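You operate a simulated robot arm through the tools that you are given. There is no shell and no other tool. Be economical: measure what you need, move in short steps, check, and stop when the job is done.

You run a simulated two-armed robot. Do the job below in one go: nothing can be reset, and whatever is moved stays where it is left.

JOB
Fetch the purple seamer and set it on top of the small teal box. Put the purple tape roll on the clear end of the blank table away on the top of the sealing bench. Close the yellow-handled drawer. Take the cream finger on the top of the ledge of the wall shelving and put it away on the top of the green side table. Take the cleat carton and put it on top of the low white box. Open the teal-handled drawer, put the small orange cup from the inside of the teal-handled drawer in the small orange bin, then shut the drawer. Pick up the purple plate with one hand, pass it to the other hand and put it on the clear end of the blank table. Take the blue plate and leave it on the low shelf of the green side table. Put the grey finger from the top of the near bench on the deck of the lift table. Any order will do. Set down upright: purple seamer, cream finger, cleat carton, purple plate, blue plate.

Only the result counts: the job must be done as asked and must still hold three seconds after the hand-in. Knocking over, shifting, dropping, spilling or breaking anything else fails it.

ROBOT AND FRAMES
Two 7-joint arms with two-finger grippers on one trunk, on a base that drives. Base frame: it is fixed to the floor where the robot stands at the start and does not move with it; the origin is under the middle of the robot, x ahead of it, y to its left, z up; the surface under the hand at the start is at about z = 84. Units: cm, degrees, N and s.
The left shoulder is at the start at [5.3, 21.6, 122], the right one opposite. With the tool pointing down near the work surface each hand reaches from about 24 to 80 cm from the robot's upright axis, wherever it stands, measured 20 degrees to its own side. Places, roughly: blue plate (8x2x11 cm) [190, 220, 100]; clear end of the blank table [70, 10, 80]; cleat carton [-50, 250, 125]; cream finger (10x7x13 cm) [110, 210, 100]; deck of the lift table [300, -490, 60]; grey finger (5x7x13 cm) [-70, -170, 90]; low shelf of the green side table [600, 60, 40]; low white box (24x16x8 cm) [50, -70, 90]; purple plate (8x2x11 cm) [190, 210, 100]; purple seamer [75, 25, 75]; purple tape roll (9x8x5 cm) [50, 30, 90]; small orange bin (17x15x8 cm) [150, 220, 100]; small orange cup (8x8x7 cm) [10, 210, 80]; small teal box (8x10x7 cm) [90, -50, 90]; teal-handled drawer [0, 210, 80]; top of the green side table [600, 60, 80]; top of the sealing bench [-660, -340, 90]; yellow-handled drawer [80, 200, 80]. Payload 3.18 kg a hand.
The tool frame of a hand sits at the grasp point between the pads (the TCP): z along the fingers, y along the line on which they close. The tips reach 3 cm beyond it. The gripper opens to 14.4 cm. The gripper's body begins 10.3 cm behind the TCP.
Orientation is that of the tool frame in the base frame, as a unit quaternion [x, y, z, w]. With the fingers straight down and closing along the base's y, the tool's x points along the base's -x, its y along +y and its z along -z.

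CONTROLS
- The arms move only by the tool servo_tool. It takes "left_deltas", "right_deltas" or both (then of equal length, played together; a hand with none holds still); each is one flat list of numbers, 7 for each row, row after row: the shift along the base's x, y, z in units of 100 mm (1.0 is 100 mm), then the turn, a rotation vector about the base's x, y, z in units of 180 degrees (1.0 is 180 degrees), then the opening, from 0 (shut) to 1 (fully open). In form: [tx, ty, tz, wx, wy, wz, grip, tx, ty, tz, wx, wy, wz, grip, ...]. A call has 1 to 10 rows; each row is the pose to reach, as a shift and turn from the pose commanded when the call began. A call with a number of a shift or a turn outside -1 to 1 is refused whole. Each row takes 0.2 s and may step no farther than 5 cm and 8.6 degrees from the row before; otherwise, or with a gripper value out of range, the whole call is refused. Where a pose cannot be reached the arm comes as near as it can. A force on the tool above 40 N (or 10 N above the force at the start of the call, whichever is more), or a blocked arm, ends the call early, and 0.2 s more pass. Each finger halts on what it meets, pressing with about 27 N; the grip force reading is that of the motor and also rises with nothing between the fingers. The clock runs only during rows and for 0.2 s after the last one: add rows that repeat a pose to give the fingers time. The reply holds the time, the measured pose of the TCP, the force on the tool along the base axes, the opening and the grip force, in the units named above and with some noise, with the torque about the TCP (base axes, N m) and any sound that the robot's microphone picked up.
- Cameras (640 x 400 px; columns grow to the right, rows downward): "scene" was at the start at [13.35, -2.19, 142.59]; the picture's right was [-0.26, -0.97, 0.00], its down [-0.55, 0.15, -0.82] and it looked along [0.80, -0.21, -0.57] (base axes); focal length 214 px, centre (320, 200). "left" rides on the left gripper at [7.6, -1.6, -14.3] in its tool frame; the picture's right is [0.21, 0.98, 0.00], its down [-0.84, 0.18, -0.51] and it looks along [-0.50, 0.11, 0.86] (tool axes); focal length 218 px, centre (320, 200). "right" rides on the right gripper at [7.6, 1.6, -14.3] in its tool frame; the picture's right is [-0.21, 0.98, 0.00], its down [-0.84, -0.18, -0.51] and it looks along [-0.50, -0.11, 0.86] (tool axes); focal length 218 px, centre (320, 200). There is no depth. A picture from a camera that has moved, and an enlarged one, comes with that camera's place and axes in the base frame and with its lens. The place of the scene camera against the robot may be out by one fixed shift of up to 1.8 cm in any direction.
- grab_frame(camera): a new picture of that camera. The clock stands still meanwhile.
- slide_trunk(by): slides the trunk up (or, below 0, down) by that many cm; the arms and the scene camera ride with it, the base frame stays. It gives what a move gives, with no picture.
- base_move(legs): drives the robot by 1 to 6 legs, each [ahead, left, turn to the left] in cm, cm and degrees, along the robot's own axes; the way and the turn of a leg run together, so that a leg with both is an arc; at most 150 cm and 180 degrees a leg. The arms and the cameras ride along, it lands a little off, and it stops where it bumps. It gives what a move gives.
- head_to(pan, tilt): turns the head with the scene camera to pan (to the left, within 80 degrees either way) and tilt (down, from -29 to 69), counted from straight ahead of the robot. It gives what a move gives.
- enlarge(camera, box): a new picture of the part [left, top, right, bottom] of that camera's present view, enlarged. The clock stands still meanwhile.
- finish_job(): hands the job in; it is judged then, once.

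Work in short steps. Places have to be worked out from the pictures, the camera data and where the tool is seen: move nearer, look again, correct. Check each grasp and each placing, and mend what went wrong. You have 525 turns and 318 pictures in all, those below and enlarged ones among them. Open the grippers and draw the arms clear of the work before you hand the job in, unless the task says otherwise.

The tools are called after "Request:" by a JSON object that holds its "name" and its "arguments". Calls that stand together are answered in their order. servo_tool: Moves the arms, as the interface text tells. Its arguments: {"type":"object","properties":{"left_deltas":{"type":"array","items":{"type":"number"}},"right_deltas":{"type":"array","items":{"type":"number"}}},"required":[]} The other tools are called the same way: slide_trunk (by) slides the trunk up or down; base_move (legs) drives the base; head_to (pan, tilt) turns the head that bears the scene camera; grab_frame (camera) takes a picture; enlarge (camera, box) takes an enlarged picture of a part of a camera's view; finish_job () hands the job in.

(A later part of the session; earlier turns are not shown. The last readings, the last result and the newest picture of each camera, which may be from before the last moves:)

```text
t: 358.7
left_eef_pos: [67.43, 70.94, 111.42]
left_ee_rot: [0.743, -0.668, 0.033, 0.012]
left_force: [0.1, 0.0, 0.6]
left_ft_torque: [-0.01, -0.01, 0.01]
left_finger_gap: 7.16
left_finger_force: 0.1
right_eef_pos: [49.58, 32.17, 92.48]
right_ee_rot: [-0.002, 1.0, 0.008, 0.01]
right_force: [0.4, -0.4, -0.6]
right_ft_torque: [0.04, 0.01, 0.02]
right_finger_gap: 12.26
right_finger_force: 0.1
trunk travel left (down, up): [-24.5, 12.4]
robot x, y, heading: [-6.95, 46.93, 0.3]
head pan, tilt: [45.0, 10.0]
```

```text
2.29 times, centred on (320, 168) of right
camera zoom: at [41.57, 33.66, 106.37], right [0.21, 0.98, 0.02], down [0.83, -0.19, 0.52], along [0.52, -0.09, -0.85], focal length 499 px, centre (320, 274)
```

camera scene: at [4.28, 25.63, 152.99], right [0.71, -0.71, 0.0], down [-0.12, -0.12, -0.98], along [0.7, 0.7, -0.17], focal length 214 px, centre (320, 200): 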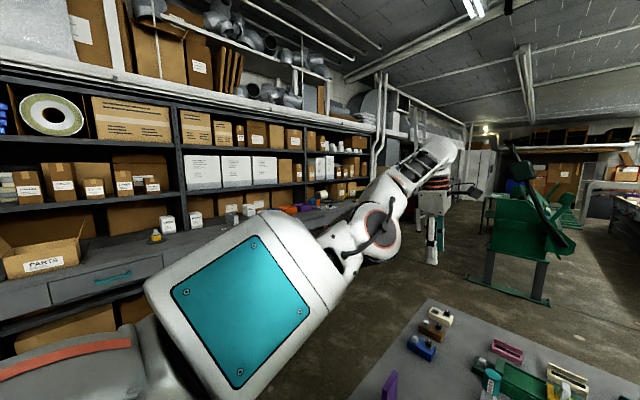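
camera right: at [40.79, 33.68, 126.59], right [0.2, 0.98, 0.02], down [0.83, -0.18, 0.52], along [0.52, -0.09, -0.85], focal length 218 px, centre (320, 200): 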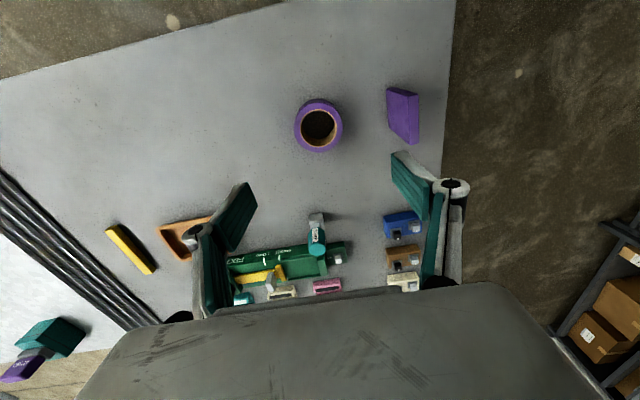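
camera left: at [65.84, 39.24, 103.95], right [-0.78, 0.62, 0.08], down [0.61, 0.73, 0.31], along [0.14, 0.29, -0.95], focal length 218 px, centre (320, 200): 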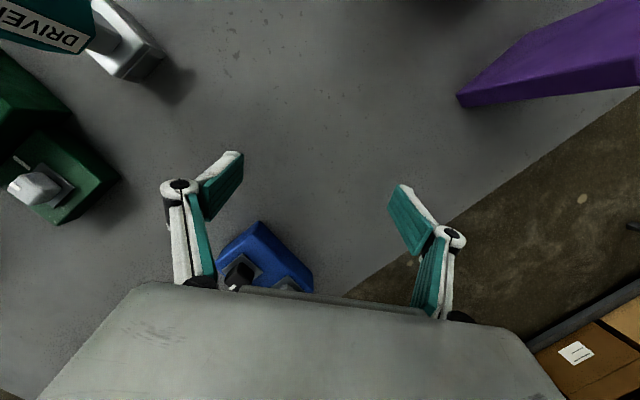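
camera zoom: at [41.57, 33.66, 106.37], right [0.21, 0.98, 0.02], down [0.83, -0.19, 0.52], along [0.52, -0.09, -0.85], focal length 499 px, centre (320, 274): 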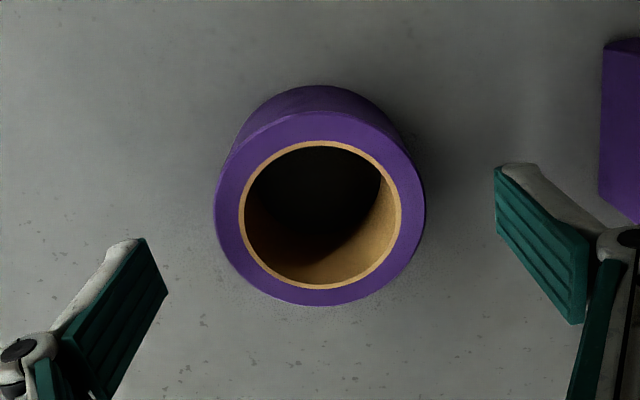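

Centred. Down 5 cm and close.

Request:
{"name": "servo_tool", "arguments": {"right_deltas": [-0.01, 0.02, -0.3, 0, 0, 0, 0.85, -0.01, 0.02, -0.48, 0, 0, 0, 0.85, -0.01, 0.02, -0.48, 0, 0, 0, 0.65, -0.01, 0.02, -0.48, 0, 0, 0, 0.45, -0.01, 0.02, -0.48, 0, 0, 0, 0.3, -0.01, 0.02, -0.48, 0, 0, 0, 0.3]}}

Request:
{"name": "slide_trunk", "arguments": {"by": 12}}

Request:
{"name": "grab_frame", "arguments": {"camera": "right"}}

```text
t: 360.1
left_eef_pos: [67.51, 70.84, 111.31]
left_ee_rot: [0.743, -0.669, 0.032, 0.012]
left_force: [-0.7, -0.1, 0.0]
left_ft_torque: [-0.01, -0.02, 0.0]
left_finger_gap: 7.2
left_finger_force: 0.0
right_eef_pos: [49.42, 32.56, 87.74]
right_ee_rot: [-0.002, 1.0, 0.008, 0.01]
right_force: [-0.7, -0.7, -0.5]
right_ft_torque: [0.02, 0.03, 0.04]
right_finger_gap: 8.05
right_finger_force: 27.2
trunk travel left (down, up): [-24.5, 12.4]
robot x, y, heading: [-6.88, 46.54, 0.3]
head pan, tilt: [45.0, 10.0]
```

```text
t: 361.6
left_eef_pos: [66.46, 70.94, 127.11]
left_ee_rot: [0.742, -0.668, 0.053, -0.007]
left_force: [-0.8, 0.4, -0.2]
left_ft_torque: [0.02, 0.0, -0.01]
left_finger_gap: 7.21
left_finger_force: 0.0
right_eef_pos: [49.46, 32.56, 99.62]
right_ee_rot: [-0.002, 1.0, 0.009, 0.009]
right_force: [0.3, 0.4, -1.9]
right_ft_torque: [0.03, 0.03, -0.01]
right_finger_gap: 8.09
right_finger_force: 26.7
trunk travel left (down, up): [-36.5, 0.4]
robot x, y, heading: [-6.81, 46.54, 0.3]
head pan, tilt: [45.0, 10.0]
```

```text
174 pictures are left
camera right: at [41.43, 33.96, 113.64], right [0.2, 0.98, 0.02], down [0.83, -0.18, 0.52], along [0.51, -0.09, -0.85], focal length 218 px, centre (320, 200)
```

right: 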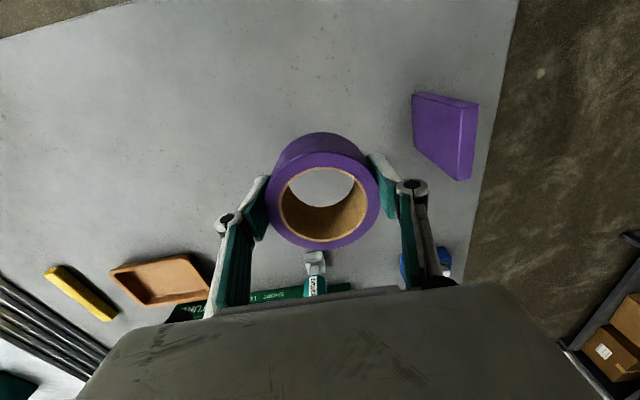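

The tape roll is held. I raise it, drive clear of the table, turn to face -x and look at the way west.

Request:
{"name": "servo_tool", "arguments": {"right_deltas": [0, 0, 0.35, 0, 0, 0, 0.3, 0, 0, 0.7, 0, 0, 0, 0.3, 0, 0, 1, 0, 0, 0, 0.3]}}

Request:
{"name": "base_move", "arguments": {"legs": [[0, 62, 0], [0, 0, 180]]}}

Request:
{"name": "head_to", "arguments": {"pan": 0, "tilt": 12}}

Request:
{"name": "grab_frame", "arguments": {"camera": "scene"}}

```text
t: 362.4
left_eef_pos: [66.28, 70.84, 127.21]
left_ee_rot: [0.742, -0.669, 0.055, -0.009]
left_force: [0.3, 0.2, -0.4]
left_ft_torque: [0.03, -0.05, 0.0]
left_finger_gap: 7.19
left_finger_force: 0.1
right_eef_pos: [49.43, 32.59, 109.79]
right_ee_rot: [-0.003, 1.0, 0.007, 0.011]
right_force: [-0.4, 0.9, -1.7]
right_ft_torque: [-0.01, -0.02, 0.01]
right_finger_gap: 8.05
right_finger_force: 26.9
trunk travel left (down, up): [-36.5, 0.4]
robot x, y, heading: [-6.82, 47.23, 0.2]
head pan, tilt: [45.0, 10.0]
```

```text
t: 375.7
left_eef_pos: [-79.79, 83.31, 127.13]
left_ee_rot: [0.663, 0.747, -0.008, -0.053]
left_force: [-0.7, 0.4, 0.0]
left_ft_torque: [0.02, 0.0, -0.04]
left_finger_gap: 7.2
left_finger_force: 0.1
right_eef_pos: [-63.54, 121.92, 109.7]
right_ee_rot: [1.0, 0.01, -0.01, 0.008]
right_force: [0.5, 0.0, -2.0]
right_ft_torque: [-0.04, -0.04, -0.01]
right_finger_gap: 8.01
right_finger_force: 27.4
trunk travel left (down, up): [-36.5, 0.4]
robot x, y, heading: [-6.83, 108.52, -178.5]
head pan, tilt: [45.0, 10.0]
```

```text
t: 376.8
left_eef_pos: [-79.8, 83.41, 127.09]
left_ee_rot: [0.663, 0.747, -0.008, -0.053]
left_force: [-0.1, 0.2, 0.2]
left_ft_torque: [-0.01, 0.0, 0.02]
left_finger_gap: 7.21
left_finger_force: 0.1
right_eef_pos: [-63.51, 122.01, 109.72]
right_ee_rot: [1.0, 0.009, -0.01, 0.008]
right_force: [0.0, -0.1, -2.2]
right_ft_torque: [0.01, -0.01, 0.0]
right_finger_gap: 8.02
right_finger_force: 26.7
trunk travel left (down, up): [-36.5, 0.4]
robot x, y, heading: [-6.81, 108.58, -178.8]
head pan, tilt: [0.0, 12.0]
```

```text
173 pictures are left
camera scene: at [-19.87, 108.4, 152.67], right [-0.02, 1.0, 0.0], down [0.21, 0.0, -0.98], along [-0.98, -0.02, -0.21], focal length 214 px, centre (320, 200)
```

scene: 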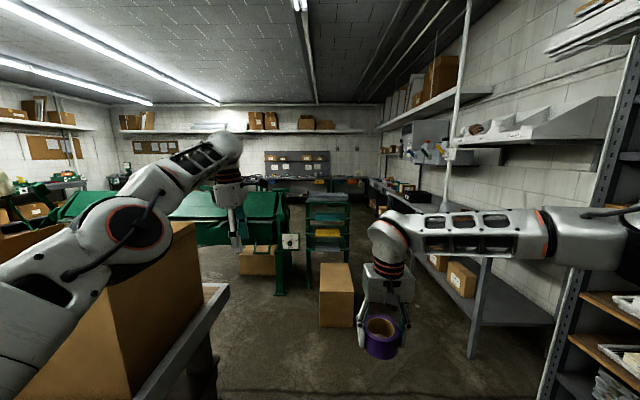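

Westward is cluttered (a floor carton and a green rack). The open area is to the south, so I go down the aisle between the benches facing -y and look from there.

Request:
{"name": "base_move", "arguments": {"legs": [[0, 0, 88.5], [120, 0, 0]]}}

Request:
{"name": "grab_frame", "arguments": {"camera": "scene"}}

```text
t: 386.8
left_eef_pos: [15.98, -86.32, 127.16]
left_ee_rot: [-0.046, 0.997, -0.043, -0.033]
left_force: [0.7, 0.1, 0.1]
left_ft_torque: [0.0, 0.04, 0.02]
left_finger_gap: 7.2
left_finger_force: 0.1
right_eef_pos: [-22.09, -68.78, 109.82]
right_ee_rot: [0.71, 0.704, -0.003, 0.013]
right_force: [0.6, 0.4, -2.1]
right_ft_torque: [0.03, -0.01, 0.0]
right_finger_gap: 7.98
right_finger_force: 27.1
trunk travel left (down, up): [-36.5, 0.4]
robot x, y, heading: [-6.84, -12.7, -90.4]
head pan, tilt: [0.0, 12.0]
```

```text
172 pictures are left
camera scene: at [-6.85, -25.99, 152.66], right [-1.0, 0.01, 0.0], down [0.0, 0.21, -0.98], along [-0.01, -0.98, -0.21], focal length 214 px, centre (320, 200)
```

scene: 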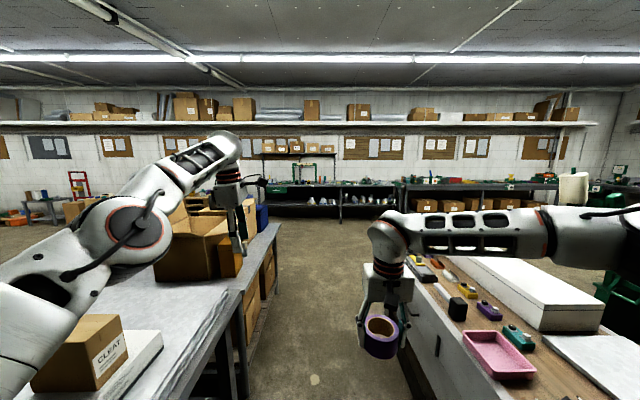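

The aisle is clear. I continue south to y≈-240 and look west.

Request:
{"name": "base_move", "arguments": {"legs": [[150, 0, 0], [85, 0, 0]]}}

Request:
{"name": "head_to", "arguments": {"pan": -70, "tilt": 12}}

Request:
{"name": "grab_frame", "arguments": {"camera": "scene"}}

```text
t: 398.2
left_eef_pos: [14.01, -319.21, 127.15]
left_ee_rot: [-0.045, 0.998, -0.043, -0.033]
left_force: [0.5, 0.4, -0.1]
left_ft_torque: [-0.01, 0.02, 0.01]
left_finger_gap: 7.19
left_finger_force: 0.0
right_eef_pos: [-24.24, -301.83, 109.58]
right_ee_rot: [0.711, 0.703, -0.003, 0.013]
right_force: [0.6, -0.9, -2.8]
right_ft_torque: [0.05, 0.0, -0.01]
right_finger_gap: 7.95
right_finger_force: 27.2
trunk travel left (down, up): [-36.5, 0.4]
robot x, y, heading: [-8.8, -245.67, -90.2]
head pan, tilt: [0.0, 12.0]
```

```text
t: 399.6
left_eef_pos: [13.91, -319.23, 127.3]
left_ee_rot: [-0.045, 0.998, -0.043, -0.033]
left_force: [0.0, 0.4, 0.2]
left_ft_torque: [-0.01, 0.0, -0.01]
left_finger_gap: 7.21
left_finger_force: 0.2
right_eef_pos: [-24.13, -301.87, 109.68]
right_ee_rot: [0.71, 0.704, -0.002, 0.013]
right_force: [0.4, 0.5, -1.8]
right_ft_torque: [-0.01, 0.01, -0.01]
right_finger_gap: 7.96
right_finger_force: 27.3
trunk travel left (down, up): [-36.5, 0.4]
robot x, y, heading: [-9.24, -245.93, -90.4]
head pan, tilt: [-70.0, 12.0]
```

```text
171 pictures are left
camera scene: at [-17.62, -252.83, 152.67], right [-0.34, 0.94, 0.0], down [0.2, 0.07, -0.98], along [-0.92, -0.33, -0.21], focal length 214 px, centre (320, 200)
```

scene: 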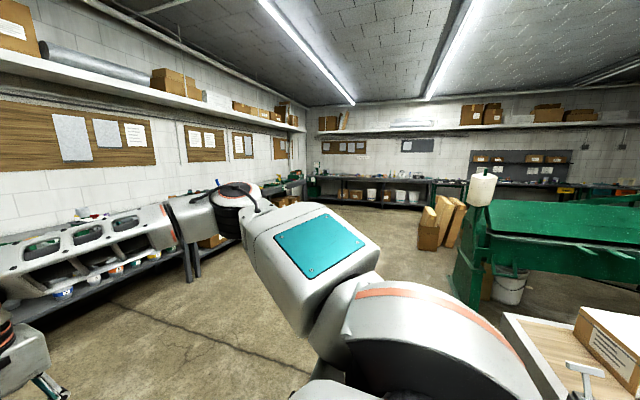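

West is open floor with a bench along the far wall. I turn to face -x and drive towards it, drifting to y≈-340.

Request:
{"name": "base_move", "arguments": {"legs": [[0, 0, -89.7], [140, 50, 0], [140, 45, 0], [150, 0, 0], [60, 0, 0]]}}

Request:
{"name": "head_to", "arguments": {"pan": 0, "tilt": 25}}

Request:
{"name": "grab_frame", "arguments": {"camera": "scene"}}

```text
t: 427.8
left_eef_pos: [-570.36, -382.36, 127.06]
left_ee_rot: [0.658, 0.751, -0.008, -0.054]
left_force: [-0.1, 0.3, -0.1]
left_ft_torque: [-0.01, -0.01, 0.02]
left_finger_gap: 7.2
left_finger_force: 0.0
right_eef_pos: [-554.73, -343.5, 109.73]
right_ee_rot: [1.0, 0.018, -0.011, 0.008]
right_force: [0.3, 0.4, -3.6]
right_ft_torque: [0.01, 0.0, 0.01]
right_finger_gap: 7.94
right_finger_force: 26.9
trunk travel left (down, up): [-36.5, 0.4]
robot x, y, heading: [-497.97, -355.83, -177.8]
head pan, tilt: [-70.0, 12.0]
```

```text
t: 429.2
left_eef_pos: [-570.34, -382.31, 127.25]
left_ee_rot: [0.657, 0.752, -0.009, -0.054]
left_force: [0.4, -0.2, -0.2]
left_ft_torque: [0.02, -0.02, -0.02]
left_finger_gap: 7.2
left_finger_force: 0.0
right_eef_pos: [-554.75, -343.51, 109.78]
right_ee_rot: [1.0, 0.018, -0.01, 0.009]
right_force: [0.0, 0.0, -1.9]
right_ft_torque: [0.01, 0.0, -0.01]
right_finger_gap: 7.96
right_finger_force: 27.1
trunk travel left (down, up): [-36.5, 0.4]
robot x, y, heading: [-498.1, -355.8, -178.0]
head pan, tilt: [0.0, 25.0]
```

```text
170 pictures are left
camera scene: at [-510.78, -356.33, 150.56], right [-0.04, 1.0, 0.0], down [0.42, 0.01, -0.91], along [-0.91, -0.03, -0.42], focal length 214 px, centre (320, 200)
```

scene: 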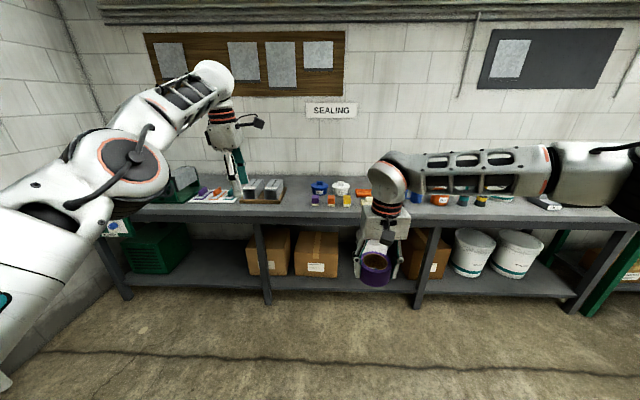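

This is the sealing bench. I enlarge to find a free spot on its top.

Request:
{"name": "enlarge", "arguments": {"camera": "scene", "box": [180, 150, 480, 250]}}

```text
2.13 times, centred on (330, 200) of scene
camera zoom: at [-510.78, -356.33, 150.56], right [-0.04, 1.0, 0.0], down [0.42, 0.01, -0.91], along [-0.91, -0.03, -0.42], focal length 458 px, centre (299, 200)
```

zoom: 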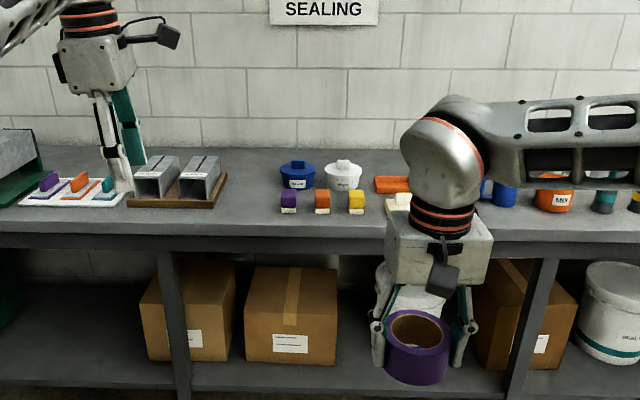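

The free front strip between the brown tray and the coloured cubes, about (-622, -373), suits. I drive ahead 64 cm and left 29 cm.

Request:
{"name": "base_move", "arguments": {"legs": [[0, 29, -2], [64, 0, 0]]}}

Request:
{"name": "grab_frame", "arguments": {"camera": "right"}}

Request:
{"name": "grab_frame", "arguments": {"camera": "scene"}}

```text
t: 435.5
left_eef_pos: [-634.88, -408.95, 127.23]
left_ee_rot: [0.669, 0.741, -0.008, -0.054]
left_force: [0.9, 1.0, -1.0]
left_ft_torque: [0.0, 0.02, -0.01]
left_finger_gap: 7.19
left_finger_force: 0.0
right_eef_pos: [-617.95, -370.83, 109.81]
right_ee_rot: [1.0, 0.001, -0.01, 0.008]
right_force: [-0.2, -0.5, -2.8]
right_ft_torque: [0.0, -0.02, 0.0]
right_finger_gap: 7.92
right_finger_force: 26.8
trunk travel left (down, up): [-36.5, 0.4]
robot x, y, heading: [-561.52, -384.87, -179.5]
head pan, tilt: [0.0, 25.0]
```

```text
168 pictures are left
camera right: at [-610.05, -372.09, 123.61], right [-0.21, -0.98, 0.02], down [-0.83, 0.19, 0.52], along [-0.51, 0.09, -0.85], focal length 218 px, centre (320, 200)
```

right: 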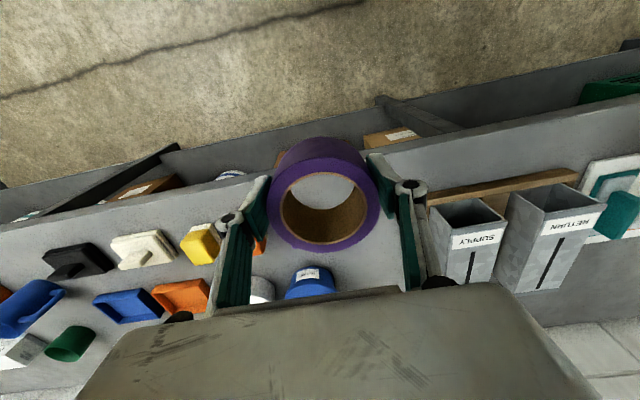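

```text
167 pictures are left
camera scene: at [-574.5, -385.01, 150.55], right [0.0, 1.0, 0.0], down [0.42, 0.0, -0.91], along [-0.91, 0.0, -0.42], focal length 214 px, centre (320, 200)
```

scene: 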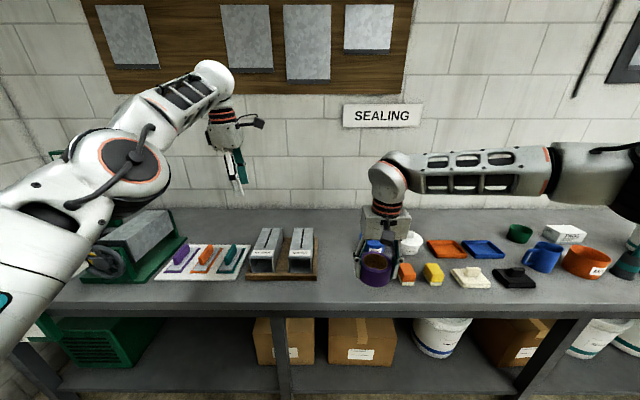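

The purple cube lies just beyond; the gap's centre is at y≈-376. I shift 5 cm that way, 4 cm in, and lower 10 cm.

Request:
{"name": "servo_tool", "arguments": {"right_deltas": [-0.2, -0.25, -0.1, 0, 0, 0, 0.3, -0.4, -0.5, -0.4, 0, 0, 0, 0.3, -0.4, -0.5, -0.8, 0, 0, 0, 0.3, -0.4, -0.5, -1, 0, 0, 0, 0.3]}}

Request:
{"name": "enlarge", "arguments": {"camera": "scene", "box": [280, 190, 480, 330]}}

Request:
{"name": "grab_frame", "arguments": {"camera": "right"}}

```text
t: 436.5
left_eef_pos: [-634.8, -409.14, 127.15]
left_ee_rot: [0.669, 0.741, -0.008, -0.054]
left_force: [-0.6, -0.4, 0.1]
left_ft_torque: [0.03, 0.02, -0.01]
left_finger_gap: 7.23
left_finger_force: 0.1
right_eef_pos: [-621.76, -375.9, 99.97]
right_ee_rot: [1.0, 0.001, -0.011, 0.008]
right_force: [-1.0, -0.4, -1.3]
right_ft_torque: [-0.02, -0.01, -0.02]
right_finger_gap: 7.94
right_finger_force: 27.4
trunk travel left (down, up): [-36.5, 0.4]
robot x, y, heading: [-561.6, -385.05, -179.7]
head pan, tilt: [0.0, 25.0]
```

```text
2.86 times, centred on (380, 260) of scene
camera zoom: at [-574.51, -385.06, 150.55], right [0.0, 1.0, 0.0], down [0.42, 0.0, -0.91], along [-0.91, 0.0, -0.42], focal length 613 px, centre (149, 29)
```

zoom: 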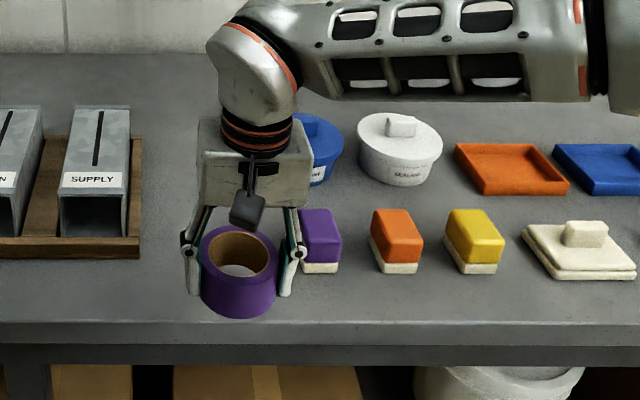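

```text
165 pictures are left
camera right: at [-613.87, -377.28, 113.74], right [-0.2, -0.98, 0.02], down [-0.83, 0.18, 0.52], along [-0.52, 0.09, -0.85], focal length 218 px, centre (320, 200)
```

right: 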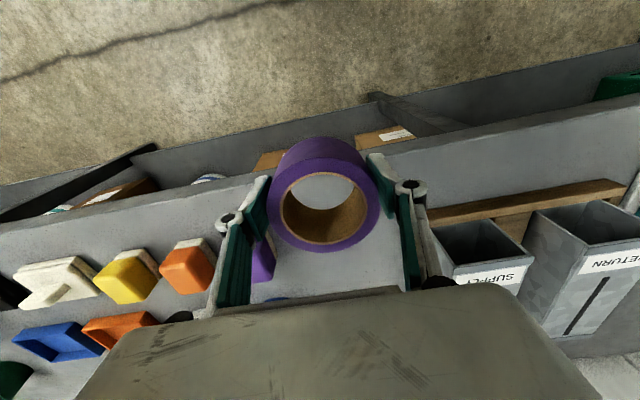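

The bench edge is actually at x≈-623, so I need to go deeper: the gap centre is at about (-631, -377). I move in 9 cm.

Request:
{"name": "servo_tool", "arguments": {"right_deltas": [-0.3, -0.05, 0, 0, 0, 0, 0.3, -0.6, -0.1, 0, 0, 0, 0, 0.3, -0.92, -0.14, 0, 0, 0, 0, 0.3]}}

Request:
{"name": "enlarge", "arguments": {"camera": "scene", "box": [280, 190, 480, 330]}}

Request:
{"name": "grab_frame", "arguments": {"camera": "right"}}

```text
t: 437.3
left_eef_pos: [-634.93, -409.17, 127.05]
left_ee_rot: [0.668, 0.742, -0.007, -0.055]
left_force: [-1.0, 0.0, -0.1]
left_ft_torque: [0.05, 0.0, 0.02]
left_finger_gap: 7.2
left_finger_force: 0.1
right_eef_pos: [-631.07, -377.19, 99.78]
right_ee_rot: [1.0, 0.002, -0.01, 0.008]
right_force: [-0.9, -0.5, -1.8]
right_ft_torque: [0.01, -0.05, -0.03]
right_finger_gap: 7.96
right_finger_force: 27.0
trunk travel left (down, up): [-36.5, 0.4]
robot x, y, heading: [-561.44, -385.09, -179.7]
head pan, tilt: [0.0, 25.0]
```

```text
2.86 times, centred on (380, 260) of scene
camera zoom: at [-574.56, -385.12, 150.54], right [0.0, 1.0, 0.0], down [0.42, 0.0, -0.91], along [-0.91, 0.0, -0.42], focal length 613 px, centre (149, 29)
```

zoom: 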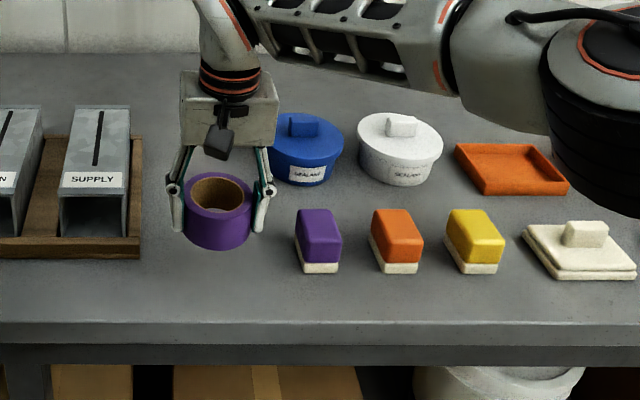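

```text
163 pictures are left
camera right: at [-623.19, -378.62, 113.65], right [-0.21, -0.98, 0.02], down [-0.83, 0.18, 0.52], along [-0.51, 0.09, -0.85], focal length 218 px, centre (320, 200)
```

right: 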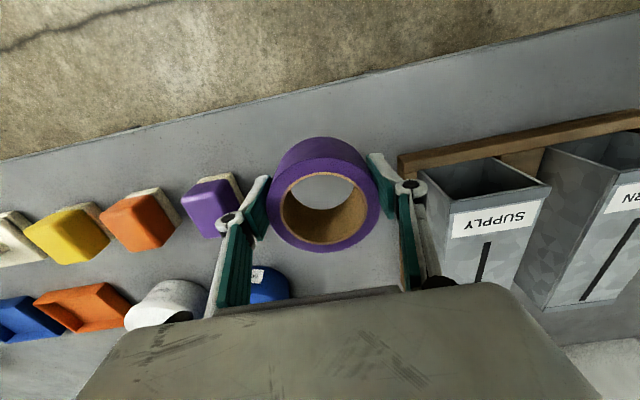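

Well placed between tray and cube. I lower until contact.

Request:
{"name": "servo_tool", "arguments": {"right_deltas": [0, 0.04, -0.25, 0, 0, 0, 0.3, 0, 0.04, -0.45, 0, 0, 0, 0.3, 0, 0.04, -0.5, 0, 0, 0, 0.3, 0, 0.04, -0.55, 0, 0, 0, 0.3, 0, 0.04, -0.6, 0, 0, 0, 0.3, 0, 0.04, -0.65, 0, 0, 0, 0.3]}}

```text
t: 438.7
left_eef_pos: [-634.93, -409.13, 127.2]
left_ee_rot: [0.669, 0.741, -0.007, -0.054]
left_force: [0.8, -0.1, 0.0]
left_ft_torque: [-0.03, 0.03, 0.01]
left_finger_gap: 7.2
left_finger_force: 0.0
right_eef_pos: [-631.13, -376.8, 93.12]
right_ee_rot: [1.0, 0.003, -0.009, 0.008]
right_force: [0.1, 0.6, -2.5]
right_ft_torque: [-0.02, -0.04, 0.0]
right_finger_gap: 7.95
right_finger_force: 27.0
trunk travel left (down, up): [-36.5, 0.4]
robot x, y, heading: [-561.52, -385.14, -179.4]
head pan, tilt: [0.0, 25.0]
```

Request:
{"name": "servo_tool", "arguments": {"right_deltas": [0, 0, -0.05, 0, 0, 0, 0.3, 0, 0, -0.1, 0, 0, 0, 0.3, 0, 0, -0.15, 0, 0, 0, 0.3, 0, 0, -0.2, 0, 0, 0, 0.3, 0, 0, -0.25, 0, 0, 0, 0.3, 0, 0, -0.3, 0, 0, 0, 0.3]}}

Request:
{"name": "enlarge", "arguments": {"camera": "scene", "box": [280, 190, 480, 330]}}

```text
t: 440.1
left_eef_pos: [-634.56, -409.08, 127.58]
left_ee_rot: [0.669, 0.742, -0.008, -0.056]
left_force: [-0.6, -0.3, 0.0]
left_ft_torque: [0.0, 0.01, -0.01]
left_finger_gap: 7.19
left_finger_force: 0.1
right_eef_pos: [-631.03, -376.82, 90.75]
right_ee_rot: [1.0, 0.001, -0.016, 0.008]
right_force: [-1.7, 2.0, 37.9]
right_ft_torque: [1.15, -0.64, 0.27]
right_finger_gap: 7.95
right_finger_force: 26.4
trunk travel left (down, up): [-36.5, 0.4]
robot x, y, heading: [-561.58, -384.95, -179.7]
head pan, tilt: [0.0, 25.0]
```

```text
2.86 times, centred on (380, 260) of scene
camera zoom: at [-574.09, -385.07, 150.62], right [0.0, 1.0, 0.0], down [0.42, 0.0, -0.91], along [-0.91, 0.0, -0.42], focal length 613 px, centre (149, 29)
```

zoom: 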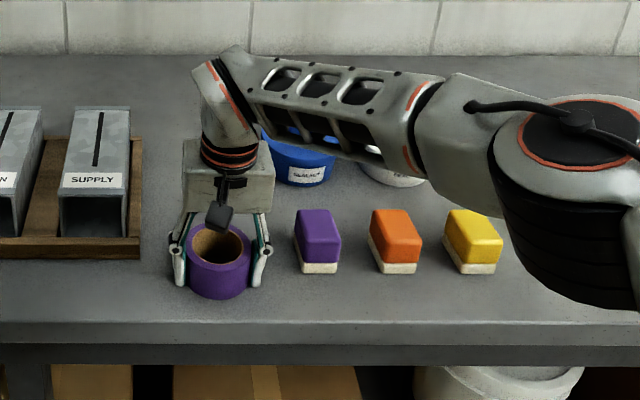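

Down on the bench. I ease, open slightly and rise.

Request:
{"name": "servo_tool", "arguments": {"right_deltas": [0, 0, 0.03, 0, 0, 0, 0.3, 0, 0, 0.03, 0, 0, 0, 0.55, 0, 0, 0.03, 0, 0, 0, 0.66, 0, 0, 0.03, 0, 0, 0, 0.66, 0, 0, 0.4, 0, 0, 0, 0.66, 0, 0, 0.8, 0, 0, 0, 0.66, 0, 0, 1, 0, 0, 0, 0.66]}}

Request:
{"name": "servo_tool", "arguments": {"right_deltas": [0, 0, 0.4, 0, 0, 0, 0.66, 0.2, 0, 0.8, 0, 0, 0, 0.66, 0.5, 0, 1, 0, 0, 0, 0.66]}}

Request:
{"name": "grab_frame", "arguments": {"camera": "scene"}}

```text
t: 441.7
left_eef_pos: [-634.85, -409.07, 127.27]
left_ee_rot: [0.669, 0.741, -0.008, -0.055]
left_force: [0.1, -0.8, 0.2]
left_ft_torque: [0.01, 0.02, 0.02]
left_finger_gap: 7.23
left_finger_force: 0.2
right_eef_pos: [-630.83, -376.71, 100.18]
right_ee_rot: [1.0, 0.001, -0.011, 0.007]
right_force: [0.2, -0.1, 0.1]
right_ft_torque: [0.02, 0.01, -0.02]
right_finger_gap: 9.5
right_finger_force: 0.0
trunk travel left (down, up): [-36.5, 0.4]
robot x, y, heading: [-561.72, -384.57, -179.6]
head pan, tilt: [0.0, 25.0]
```

```text
t: 442.5
left_eef_pos: [-634.79, -409.04, 127.24]
left_ee_rot: [0.67, 0.741, -0.008, -0.055]
left_force: [-0.2, -0.1, -0.2]
left_ft_torque: [0.01, 0.03, 0.06]
left_finger_gap: 7.18
left_finger_force: 0.1
right_eef_pos: [-625.9, -376.62, 110.38]
right_ee_rot: [1.0, 0.001, -0.011, 0.008]
right_force: [0.4, 0.4, 0.7]
right_ft_torque: [0.04, 0.03, -0.03]
right_finger_gap: 9.51
right_finger_force: 0.1
trunk travel left (down, up): [-36.5, 0.4]
robot x, y, heading: [-561.77, -385.03, -179.7]
head pan, tilt: [0.0, 25.0]
```

```text
161 pictures are left
camera scene: at [-574.36, -384.99, 150.57], right [0.0, 1.0, 0.0], down [0.42, 0.0, -0.91], along [-0.91, 0.0, -0.42], focal length 214 px, centre (320, 200)
```

scene: 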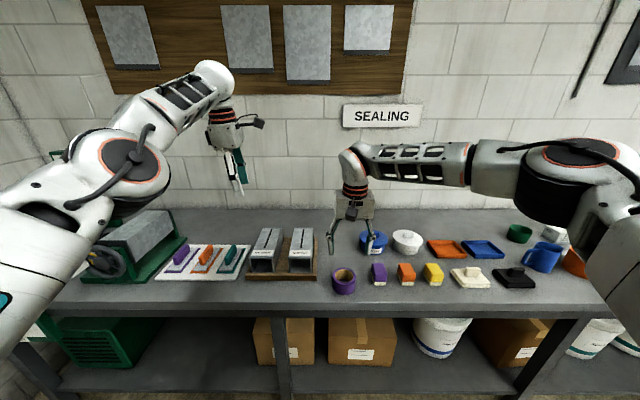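

The tape roll is on the sealing bench. Next is the grey finger on the near bench: I raise the right hand, back along the same way and look.

Request:
{"name": "servo_tool", "arguments": {"right_deltas": [0.2, 0, 0.3, 0, 0, 0, 0.6, 0.5, 0, 0.6, 0, 0, 0, 0.6, 0.9, 0, 1, 0, 0, 0, 0.6]}}

Request:
{"name": "base_move", "arguments": {"legs": [[-64, -29, 0], [-150, 0, 0], [-60, -15, 0], [-140, -45, 0], [-135, -45, 0]]}}

Request:
{"name": "head_to", "arguments": {"pan": -55, "tilt": 25}}

Request:
{"name": "grab_frame", "arguments": {"camera": "scene"}}

```text
refused: row 3 steps farther than a row can; nothing moved
```

```text
t: 469.9
left_eef_pos: [-90.17, -270.35, 127.31]
left_ee_rot: [0.66, 0.749, -0.009, -0.054]
left_force: [-0.3, -0.2, -0.3]
left_ft_torque: [0.02, -0.01, 0.0]
left_finger_gap: 7.21
left_finger_force: 0.0
right_eef_pos: [-82.12, -237.81, 110.31]
right_ee_rot: [1.0, 0.014, -0.01, 0.007]
right_force: [-0.4, 0.3, 0.2]
right_ft_torque: [0.01, 0.02, 0.01]
right_finger_gap: 9.48
right_finger_force: 0.2
trunk travel left (down, up): [-36.5, 0.4]
robot x, y, heading: [-17.35, -245.07, -178.1]
head pan, tilt: [0.0, 25.0]
```

```text
t: 471.1
left_eef_pos: [-90.19, -270.55, 127.2]
left_ee_rot: [0.66, 0.749, -0.008, -0.054]
left_force: [-0.6, -1.3, 0.3]
left_ft_torque: [0.03, -0.01, 0.0]
left_finger_gap: 7.2
left_finger_force: 0.1
right_eef_pos: [-82.15, -237.81, 110.26]
right_ee_rot: [1.0, 0.014, -0.01, 0.009]
right_force: [0.4, 0.5, 0.6]
right_ft_torque: [0.0, 0.0, -0.03]
right_finger_gap: 9.5
right_finger_force: 0.0
trunk travel left (down, up): [-36.5, 0.4]
robot x, y, heading: [-17.4, -244.53, -178.1]
head pan, tilt: [-55.0, 25.0]
```

```text
160 pictures are left
camera scene: at [-26.61, -237.29, 150.56], right [0.8, 0.6, 0.0], down [0.25, -0.34, -0.91], along [-0.54, 0.73, -0.42], focal length 214 px, centre (320, 200)
```

scene: 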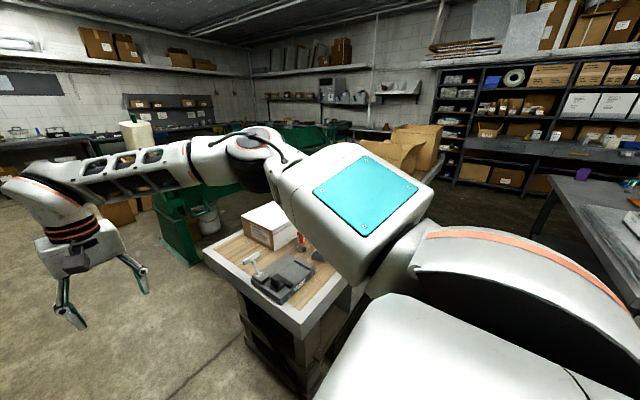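

I see the near bench's south end (x -113…-50, y≥-208). I raise the right hand, move up the aisle to y≈-180 facing the bench.

Request:
{"name": "servo_tool", "arguments": {"right_deltas": [0.2, 0, 0.3, 0, 0, 0, 0.6, 0.4, 0, 0.6, 0, 0, 0, 0.6, 0.6, 0, 0.9, 0, 0, 0, 0.6]}}

Request:
{"name": "base_move", "arguments": {"legs": [[-18, 0, -1.9], [0, -62, 0]]}}

Request:
{"name": "head_to", "arguments": {"pan": -5, "tilt": 40}}

Request:
{"name": "grab_frame", "arguments": {"camera": "scene"}}

```text
t: 471.9
left_eef_pos: [-89.95, -270.43, 127.22]
left_ee_rot: [0.66, 0.749, -0.009, -0.055]
left_force: [0.6, -0.7, 0.7]
left_ft_torque: [-0.01, 0.04, -0.01]
left_finger_gap: 7.16
left_finger_force: 0.1
right_eef_pos: [-75.89, -237.87, 119.44]
right_ee_rot: [1.0, 0.014, -0.011, 0.008]
right_force: [0.5, -0.1, 0.5]
right_ft_torque: [0.01, 0.02, -0.02]
right_finger_gap: 8.65
right_finger_force: 0.0
trunk travel left (down, up): [-36.5, 0.4]
robot x, y, heading: [-17.25, -244.24, -178.2]
head pan, tilt: [-55.0, 25.0]
```

```text
t: 479.0
left_eef_pos: [-72.82, -206.48, 127.16]
left_ee_rot: [0.665, 0.744, -0.008, -0.055]
left_force: [-0.5, -0.4, 0.8]
left_ft_torque: [0.03, -0.01, 0.0]
left_finger_gap: 7.21
left_finger_force: 0.2
right_eef_pos: [-58.24, -173.94, 119.15]
right_ee_rot: [1.0, 0.008, -0.01, 0.008]
right_force: [0.0, 0.6, 0.2]
right_ft_torque: [0.05, 0.02, -0.01]
right_finger_gap: 8.64
right_finger_force: 0.1
trunk travel left (down, up): [-36.5, 0.4]
robot x, y, heading: [0.38, -181.82, -179.3]
head pan, tilt: [-55.0, 25.0]
```

```text
t: 480.2
left_eef_pos: [-72.69, -206.48, 127.22]
left_ee_rot: [0.666, 0.744, -0.008, -0.054]
left_force: [0.4, -0.4, 0.5]
left_ft_torque: [0.05, 0.02, 0.02]
left_finger_gap: 7.19
left_finger_force: 0.0
right_eef_pos: [-58.29, -173.97, 119.2]
right_ee_rot: [1.0, 0.007, -0.01, 0.008]
right_force: [-0.1, 0.5, 0.3]
right_ft_torque: [0.0, -0.02, 0.0]
right_finger_gap: 8.63
right_finger_force: 0.1
trunk travel left (down, up): [-36.5, 0.4]
robot x, y, heading: [0.17, -181.88, -179.2]
head pan, tilt: [-5.0, 40.0]
```

```text
159 pictures are left
camera scene: at [-11.89, -181.05, 148.23], right [0.07, 1.0, 0.0], down [0.64, -0.05, -0.77], along [-0.76, 0.06, -0.64], focal length 214 px, centre (320, 200)
```

scene: 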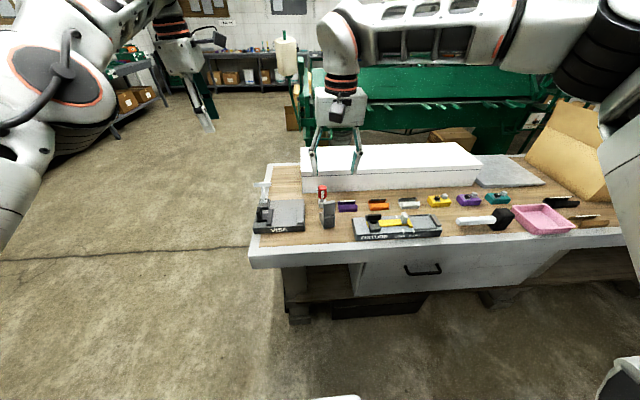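

Request:
{"name": "enlarge", "arguments": {"camera": "scene", "box": [240, 150, 480, 290]}}

Request:
{"name": "grab_frame", "arguments": {"camera": "right"}}

```text
2.67 times, centred on (360, 220) of scene
camera zoom: at [-11.89, -181.05, 148.23], right [0.07, 1.0, 0.0], down [0.64, -0.05, -0.77], along [-0.76, 0.06, -0.64], focal length 572 px, centre (213, 147)
```

zoom: 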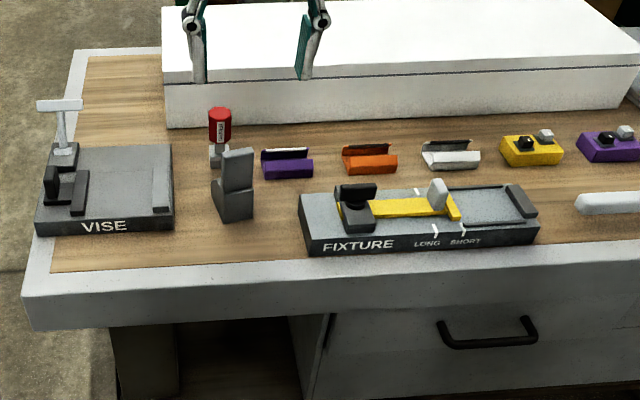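

```text
157 pictures are left
camera right: at [-50.37, -175.29, 133.13], right [-0.2, -0.98, 0.02], down [-0.83, 0.18, 0.52], along [-0.52, 0.09, -0.85], focal length 218 px, centre (320, 200)
```

right: 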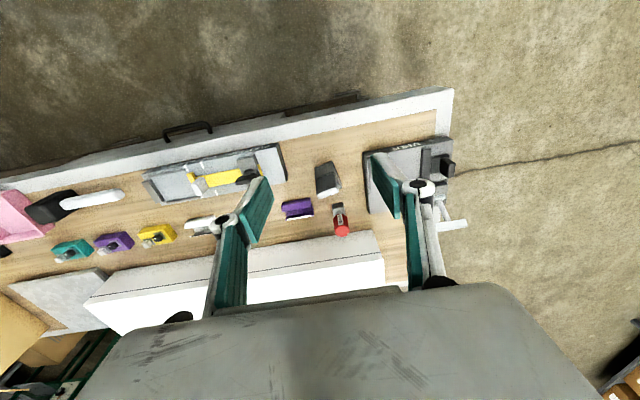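

Request:
{"name": "enlarge", "arguments": {"camera": "right", "box": [240, 110, 440, 250]}}

```text
2.86 times, centred on (340, 180) of right
camera zoom: at [-50.37, -175.29, 133.13], right [-0.2, -0.98, 0.02], down [-0.83, 0.18, 0.52], along [-0.52, 0.09, -0.85], focal length 624 px, centre (263, 257)
```

zoom: 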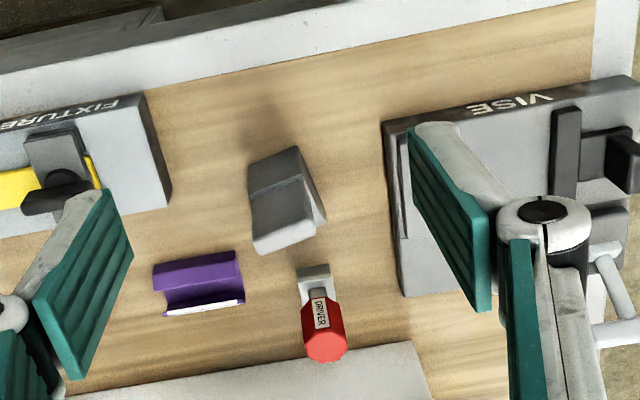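

I move the right hand nearer, above the grey finger, for a better fix.

Request:
{"name": "servo_tool", "arguments": {"right_deltas": [-0.2, 0, -0.2, 0, 0, 0, 0.75, -0.4, 0, -0.4, 0, 0, 0, 0.75, -0.5, 0, -0.7, 0, 0, 0, 0.75]}}

Request:
{"name": "enlarge", "arguments": {"camera": "right", "box": [200, 80, 440, 230]}}

```text
t: 481.0
left_eef_pos: [-72.85, -206.41, 127.13]
left_ee_rot: [0.665, 0.745, -0.008, -0.054]
left_force: [-0.5, 0.1, 0.0]
left_ft_torque: [0.0, -0.07, 0.0]
left_finger_gap: 7.19
left_finger_force: 0.1
right_eef_pos: [-63.31, -174.08, 112.01]
right_ee_rot: [1.0, 0.008, -0.011, 0.008]
right_force: [0.0, -0.2, -0.1]
right_ft_torque: [0.03, -0.01, -0.01]
right_finger_gap: 10.77
right_finger_force: 0.1
trunk travel left (down, up): [-36.5, 0.4]
robot x, y, heading: [0.09, -181.77, -179.0]
head pan, tilt: [-5.0, 40.0]
```

```text
2.67 times, centred on (320, 155) of right
camera zoom: at [-55.46, -175.21, 125.96], right [-0.19, -0.98, 0.02], down [-0.83, 0.18, 0.52], along [-0.52, 0.09, -0.85], focal length 582 px, centre (320, 320)
```

zoom: 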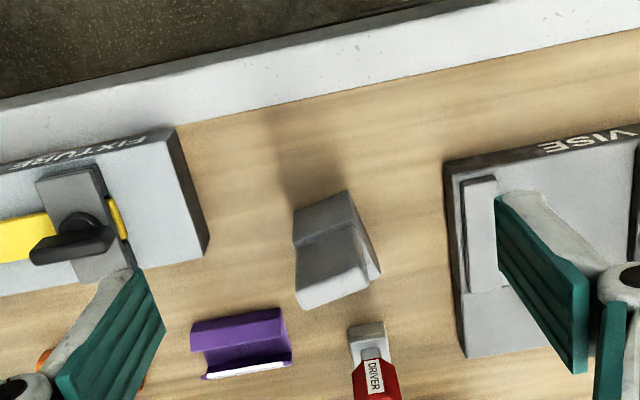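

Tracking features between views gives a bench height of about 84. The grey finger's slab is at about (-72, -173.2), 4 cm wide, top z≈96, yawed about +6°. I move over it.

Request:
{"name": "servo_tool", "arguments": {"right_deltas": [-0.3, 0.03, -0.3, 0, 0, 0.015, 0.65, -0.6, 0.06, -0.6, 0, 0, 0.033, 0.6, -0.87, 0.09, -0.9, 0, 0, 0.033, 0.6]}}

Request:
{"name": "enlarge", "arguments": {"camera": "right", "box": [200, 80, 440, 230]}}

Request:
{"name": "enlarge", "arguments": {"camera": "scene", "box": [240, 150, 440, 270]}}

```text
t: 481.8
left_eef_pos: [-72.8, -206.37, 127.31]
left_ee_rot: [0.665, 0.745, -0.008, -0.054]
left_force: [1.0, 0.7, -0.3]
left_ft_torque: [0.01, -0.04, -0.03]
left_finger_gap: 7.22
left_finger_force: 0.1
right_eef_pos: [-68.01, -173.66, 107.68]
right_ee_rot: [0.999, 0.045, -0.01, 0.008]
right_force: [-1.4, 0.6, 0.2]
right_ft_torque: [0.0, -0.01, -0.01]
right_finger_gap: 8.62
right_finger_force: 0.0
right hand out of reach, approached as far as the arm can: row 2, 3
trunk travel left (down, up): [-36.5, 0.4]
robot x, y, heading: [0.2, -181.82, -179.0]
head pan, tilt: [-5.0, 40.0]
```

```text
2.67 times, centred on (320, 155) of right
camera zoom: at [-59.98, -174.34, 121.57], right [-0.12, -0.99, 0.02], down [-0.84, 0.11, 0.52], along [-0.52, 0.05, -0.85], focal length 582 px, centre (320, 320)
```

zoom: 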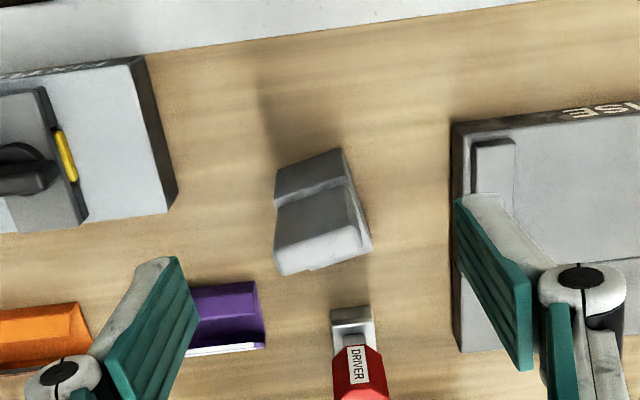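

```text
3.20 times, centred on (340, 210) of scene
camera zoom: at [-11.91, -181.06, 148.22], right [0.07, 1.0, 0.0], down [0.64, -0.05, -0.77], along [-0.76, 0.06, -0.64], focal length 686 px, centre (256, 168)
```

zoom: 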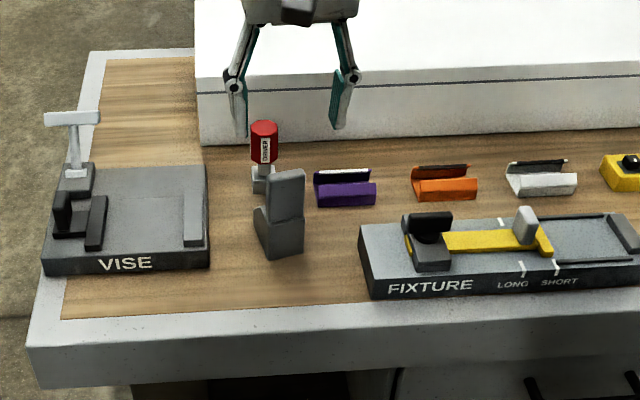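

At the arm's reach limit; I drive 7 cm closer and lower over the slab.

Request:
{"name": "base_move", "arguments": {"legs": [[7, 0, 0]]}}

Request:
{"name": "servo_tool", "arguments": {"right_deltas": [0.1, 0, -0.3, 0, 0, 0, 0.6, 0.25, 0, -0.5, 0, 0, 0, 0.6]}}

Request:
{"name": "enlarge", "arguments": {"camera": "right", "box": [200, 80, 440, 230]}}

```text
t: 482.8
left_eef_pos: [-79.82, -206.54, 126.98]
left_ee_rot: [0.665, 0.744, -0.008, -0.054]
left_force: [-0.6, -0.6, -1.2]
left_ft_torque: [0.0, -0.04, 0.0]
left_finger_gap: 7.21
left_finger_force: 0.0
right_eef_pos: [-74.94, -173.78, 107.64]
right_ee_rot: [0.999, 0.044, -0.011, 0.008]
right_force: [0.3, 0.3, 0.4]
right_ft_torque: [0.04, -0.05, -0.01]
right_finger_gap: 8.63
right_finger_force: 0.1
trunk travel left (down, up): [-36.5, 0.4]
robot x, y, heading: [-6.57, -181.61, -179.1]
head pan, tilt: [-5.0, 40.0]
```

```text
t: 483.4
left_eef_pos: [-79.77, -206.48, 127.18]
left_ee_rot: [0.666, 0.744, -0.008, -0.054]
left_force: [-0.4, 0.6, 0.5]
left_ft_torque: [-0.03, 0.02, 0.02]
left_finger_gap: 7.19
left_finger_force: 0.1
right_eef_pos: [-72.19, -173.66, 102.64]
right_ee_rot: [0.999, 0.044, -0.01, 0.008]
right_force: [0.3, -0.2, 0.3]
right_ft_torque: [-0.03, 0.01, -0.02]
right_finger_gap: 8.63
right_finger_force: 0.0
trunk travel left (down, up): [-36.5, 0.4]
robot x, y, heading: [-6.9, -182.12, -179.0]
head pan, tilt: [-5.0, 40.0]
```

```text
2.67 times, centred on (320, 155) of right
camera zoom: at [-64.32, -174.3, 116.58], right [-0.12, -0.99, 0.02], down [-0.84, 0.11, 0.52], along [-0.52, 0.05, -0.85], focal length 582 px, centre (320, 320)
```

zoom: 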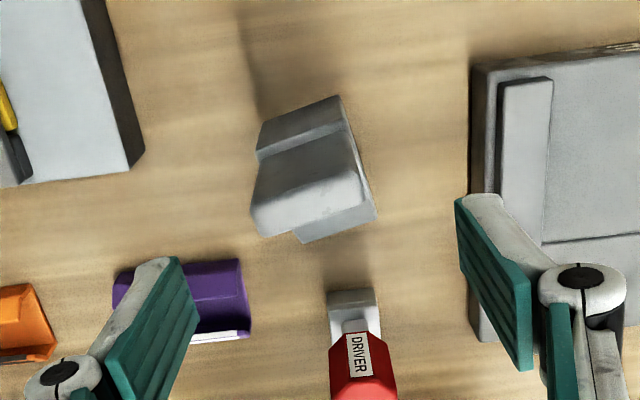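

Aligned with the slab; the driver bottle is clear behind it. I descend 10 cm and close.

Request:
{"name": "servo_tool", "arguments": {"right_deltas": [-0.02, 0.02, -0.3, 0, 0, 0.003, 0.6, -0.02, 0.02, -0.6, 0, 0, 0.005, 0.6, -0.02, 0.02, -0.9, 0, 0, 0.005, 0.6, -0.02, 0.02, -1, 0, 0, 0.005, 0.6]}}

Request:
{"name": "grab_frame", "arguments": {"camera": "right"}}

Request:
{"name": "enlarge", "arguments": {"camera": "scene", "box": [240, 150, 440, 270]}}

```text
t: 484.4
left_eef_pos: [-79.62, -206.6, 127.08]
left_ee_rot: [0.666, 0.744, -0.008, -0.054]
left_force: [0.6, 0.1, 0.2]
left_ft_torque: [0.03, 0.01, 0.0]
left_finger_gap: 7.2
left_finger_force: 0.1
right_eef_pos: [-72.43, -173.56, 92.87]
right_ee_rot: [0.999, 0.051, -0.011, 0.008]
right_force: [-0.3, -0.3, -0.6]
right_ft_torque: [-0.01, -0.01, 0.01]
right_finger_gap: 8.62
right_finger_force: 0.1
trunk travel left (down, up): [-36.5, 0.4]
robot x, y, heading: [-7.01, -181.67, -179.3]
head pan, tilt: [-5.0, 40.0]
```

```text
151 pictures are left
camera right: at [-64.41, -174.01, 106.68], right [-0.11, -0.99, 0.02], down [-0.85, 0.1, 0.52], along [-0.52, 0.04, -0.85], focal length 218 px, centre (320, 200)
```

right: 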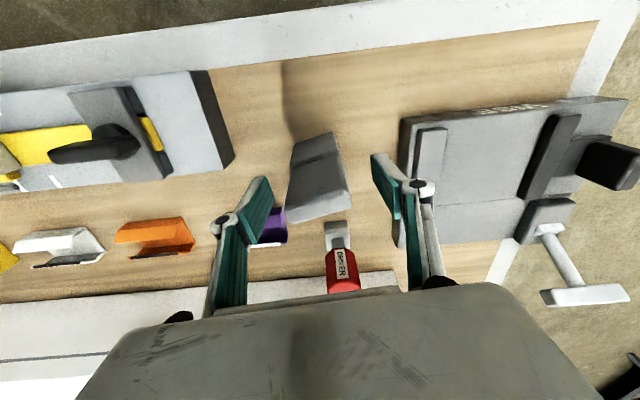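

```text
3.20 times, centred on (340, 210) of scene
camera zoom: at [-18.77, -181.13, 148.23], right [0.07, 1.0, 0.0], down [0.64, -0.05, -0.77], along [-0.76, 0.06, -0.64], focal length 686 px, centre (256, 168)
```

zoom: 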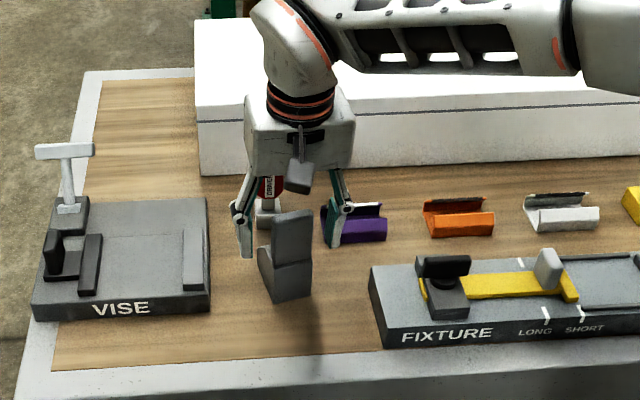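

The slab stands between the fingers. I close.

Request:
{"name": "servo_tool", "arguments": {"right_deltas": [0, 0, 0, 0, 0, 0, 0.4, 0, 0, 0, 0, 0, 0, 0.2, 0, 0, 0, 0, 0, 0, 0.15, 0, 0, 0, 0, 0, 0, 0.15]}}

Request:
{"name": "slide_trunk", "arguments": {"by": 0.3}}

Request:
{"name": "servo_tool", "arguments": {"right_deltas": [0, 0, 0.3, 0, 0, 0, 0.15, 0, 0, 0.6, 0, 0, 0, 0.15, 0, 0, 1, 0, 0, 0, 0.15]}}

Request:
{"name": "grab_frame", "arguments": {"camera": "scene"}}

```text
t: 485.4
left_eef_pos: [-79.7, -206.48, 127.07]
left_ee_rot: [0.666, 0.744, -0.007, -0.054]
left_force: [-0.9, -0.1, -0.1]
left_ft_torque: [-0.05, 0.0, 0.0]
left_finger_gap: 7.2
left_finger_force: 0.0
right_eef_pos: [-72.37, -173.5, 92.81]
right_ee_rot: [0.999, 0.052, -0.01, 0.008]
right_force: [-0.1, -0.1, -1.5]
right_ft_torque: [0.07, -0.03, -0.01]
right_finger_gap: 4.65
right_finger_force: 27.5
trunk travel left (down, up): [-36.5, 0.4]
robot x, y, heading: [-6.43, -181.8, -178.9]
head pan, tilt: [-5.0, 40.0]
```

```text
t: 485.9
left_eef_pos: [-79.75, -206.31, 127.64]
left_ee_rot: [0.666, 0.744, -0.008, -0.054]
left_force: [0.8, 0.2, 0.1]
left_ft_torque: [0.0, 0.02, -0.01]
left_finger_gap: 7.2
left_finger_force: 0.1
right_eef_pos: [-72.51, -173.48, 92.9]
right_ee_rot: [0.999, 0.051, -0.01, 0.009]
right_force: [0.0, 0.0, 0.2]
right_ft_torque: [0.01, -0.02, 0.04]
right_finger_gap: 4.63
right_finger_force: 26.9
trunk travel left (down, up): [-36.8, 0.1]
robot x, y, heading: [-6.65, -181.96, -179.0]
head pan, tilt: [-5.0, 40.0]
```

```text
t: 486.7
left_eef_pos: [-79.58, -206.53, 127.54]
left_ee_rot: [0.666, 0.744, -0.008, -0.054]
left_force: [-0.3, 0.3, 0.7]
left_ft_torque: [0.01, 0.0, 0.01]
left_finger_gap: 7.18
left_finger_force: 0.0
right_eef_pos: [-72.28, -173.64, 102.99]
right_ee_rot: [0.999, 0.051, -0.01, 0.009]
right_force: [-0.3, 1.3, -2.0]
right_ft_torque: [0.01, -0.02, 0.02]
right_finger_gap: 4.62
right_finger_force: 27.0
trunk travel left (down, up): [-36.8, 0.1]
robot x, y, heading: [-6.8, -181.68, -179.4]
head pan, tilt: [-5.0, 40.0]
```

```text
149 pictures are left
camera scene: at [-18.73, -181.16, 148.52], right [0.07, 1.0, 0.0], down [0.64, -0.05, -0.77], along [-0.76, 0.06, -0.64], focal length 214 px, centre (320, 200)
```

scene: 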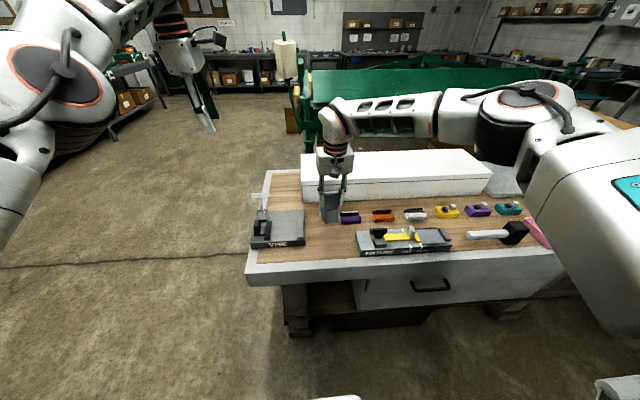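

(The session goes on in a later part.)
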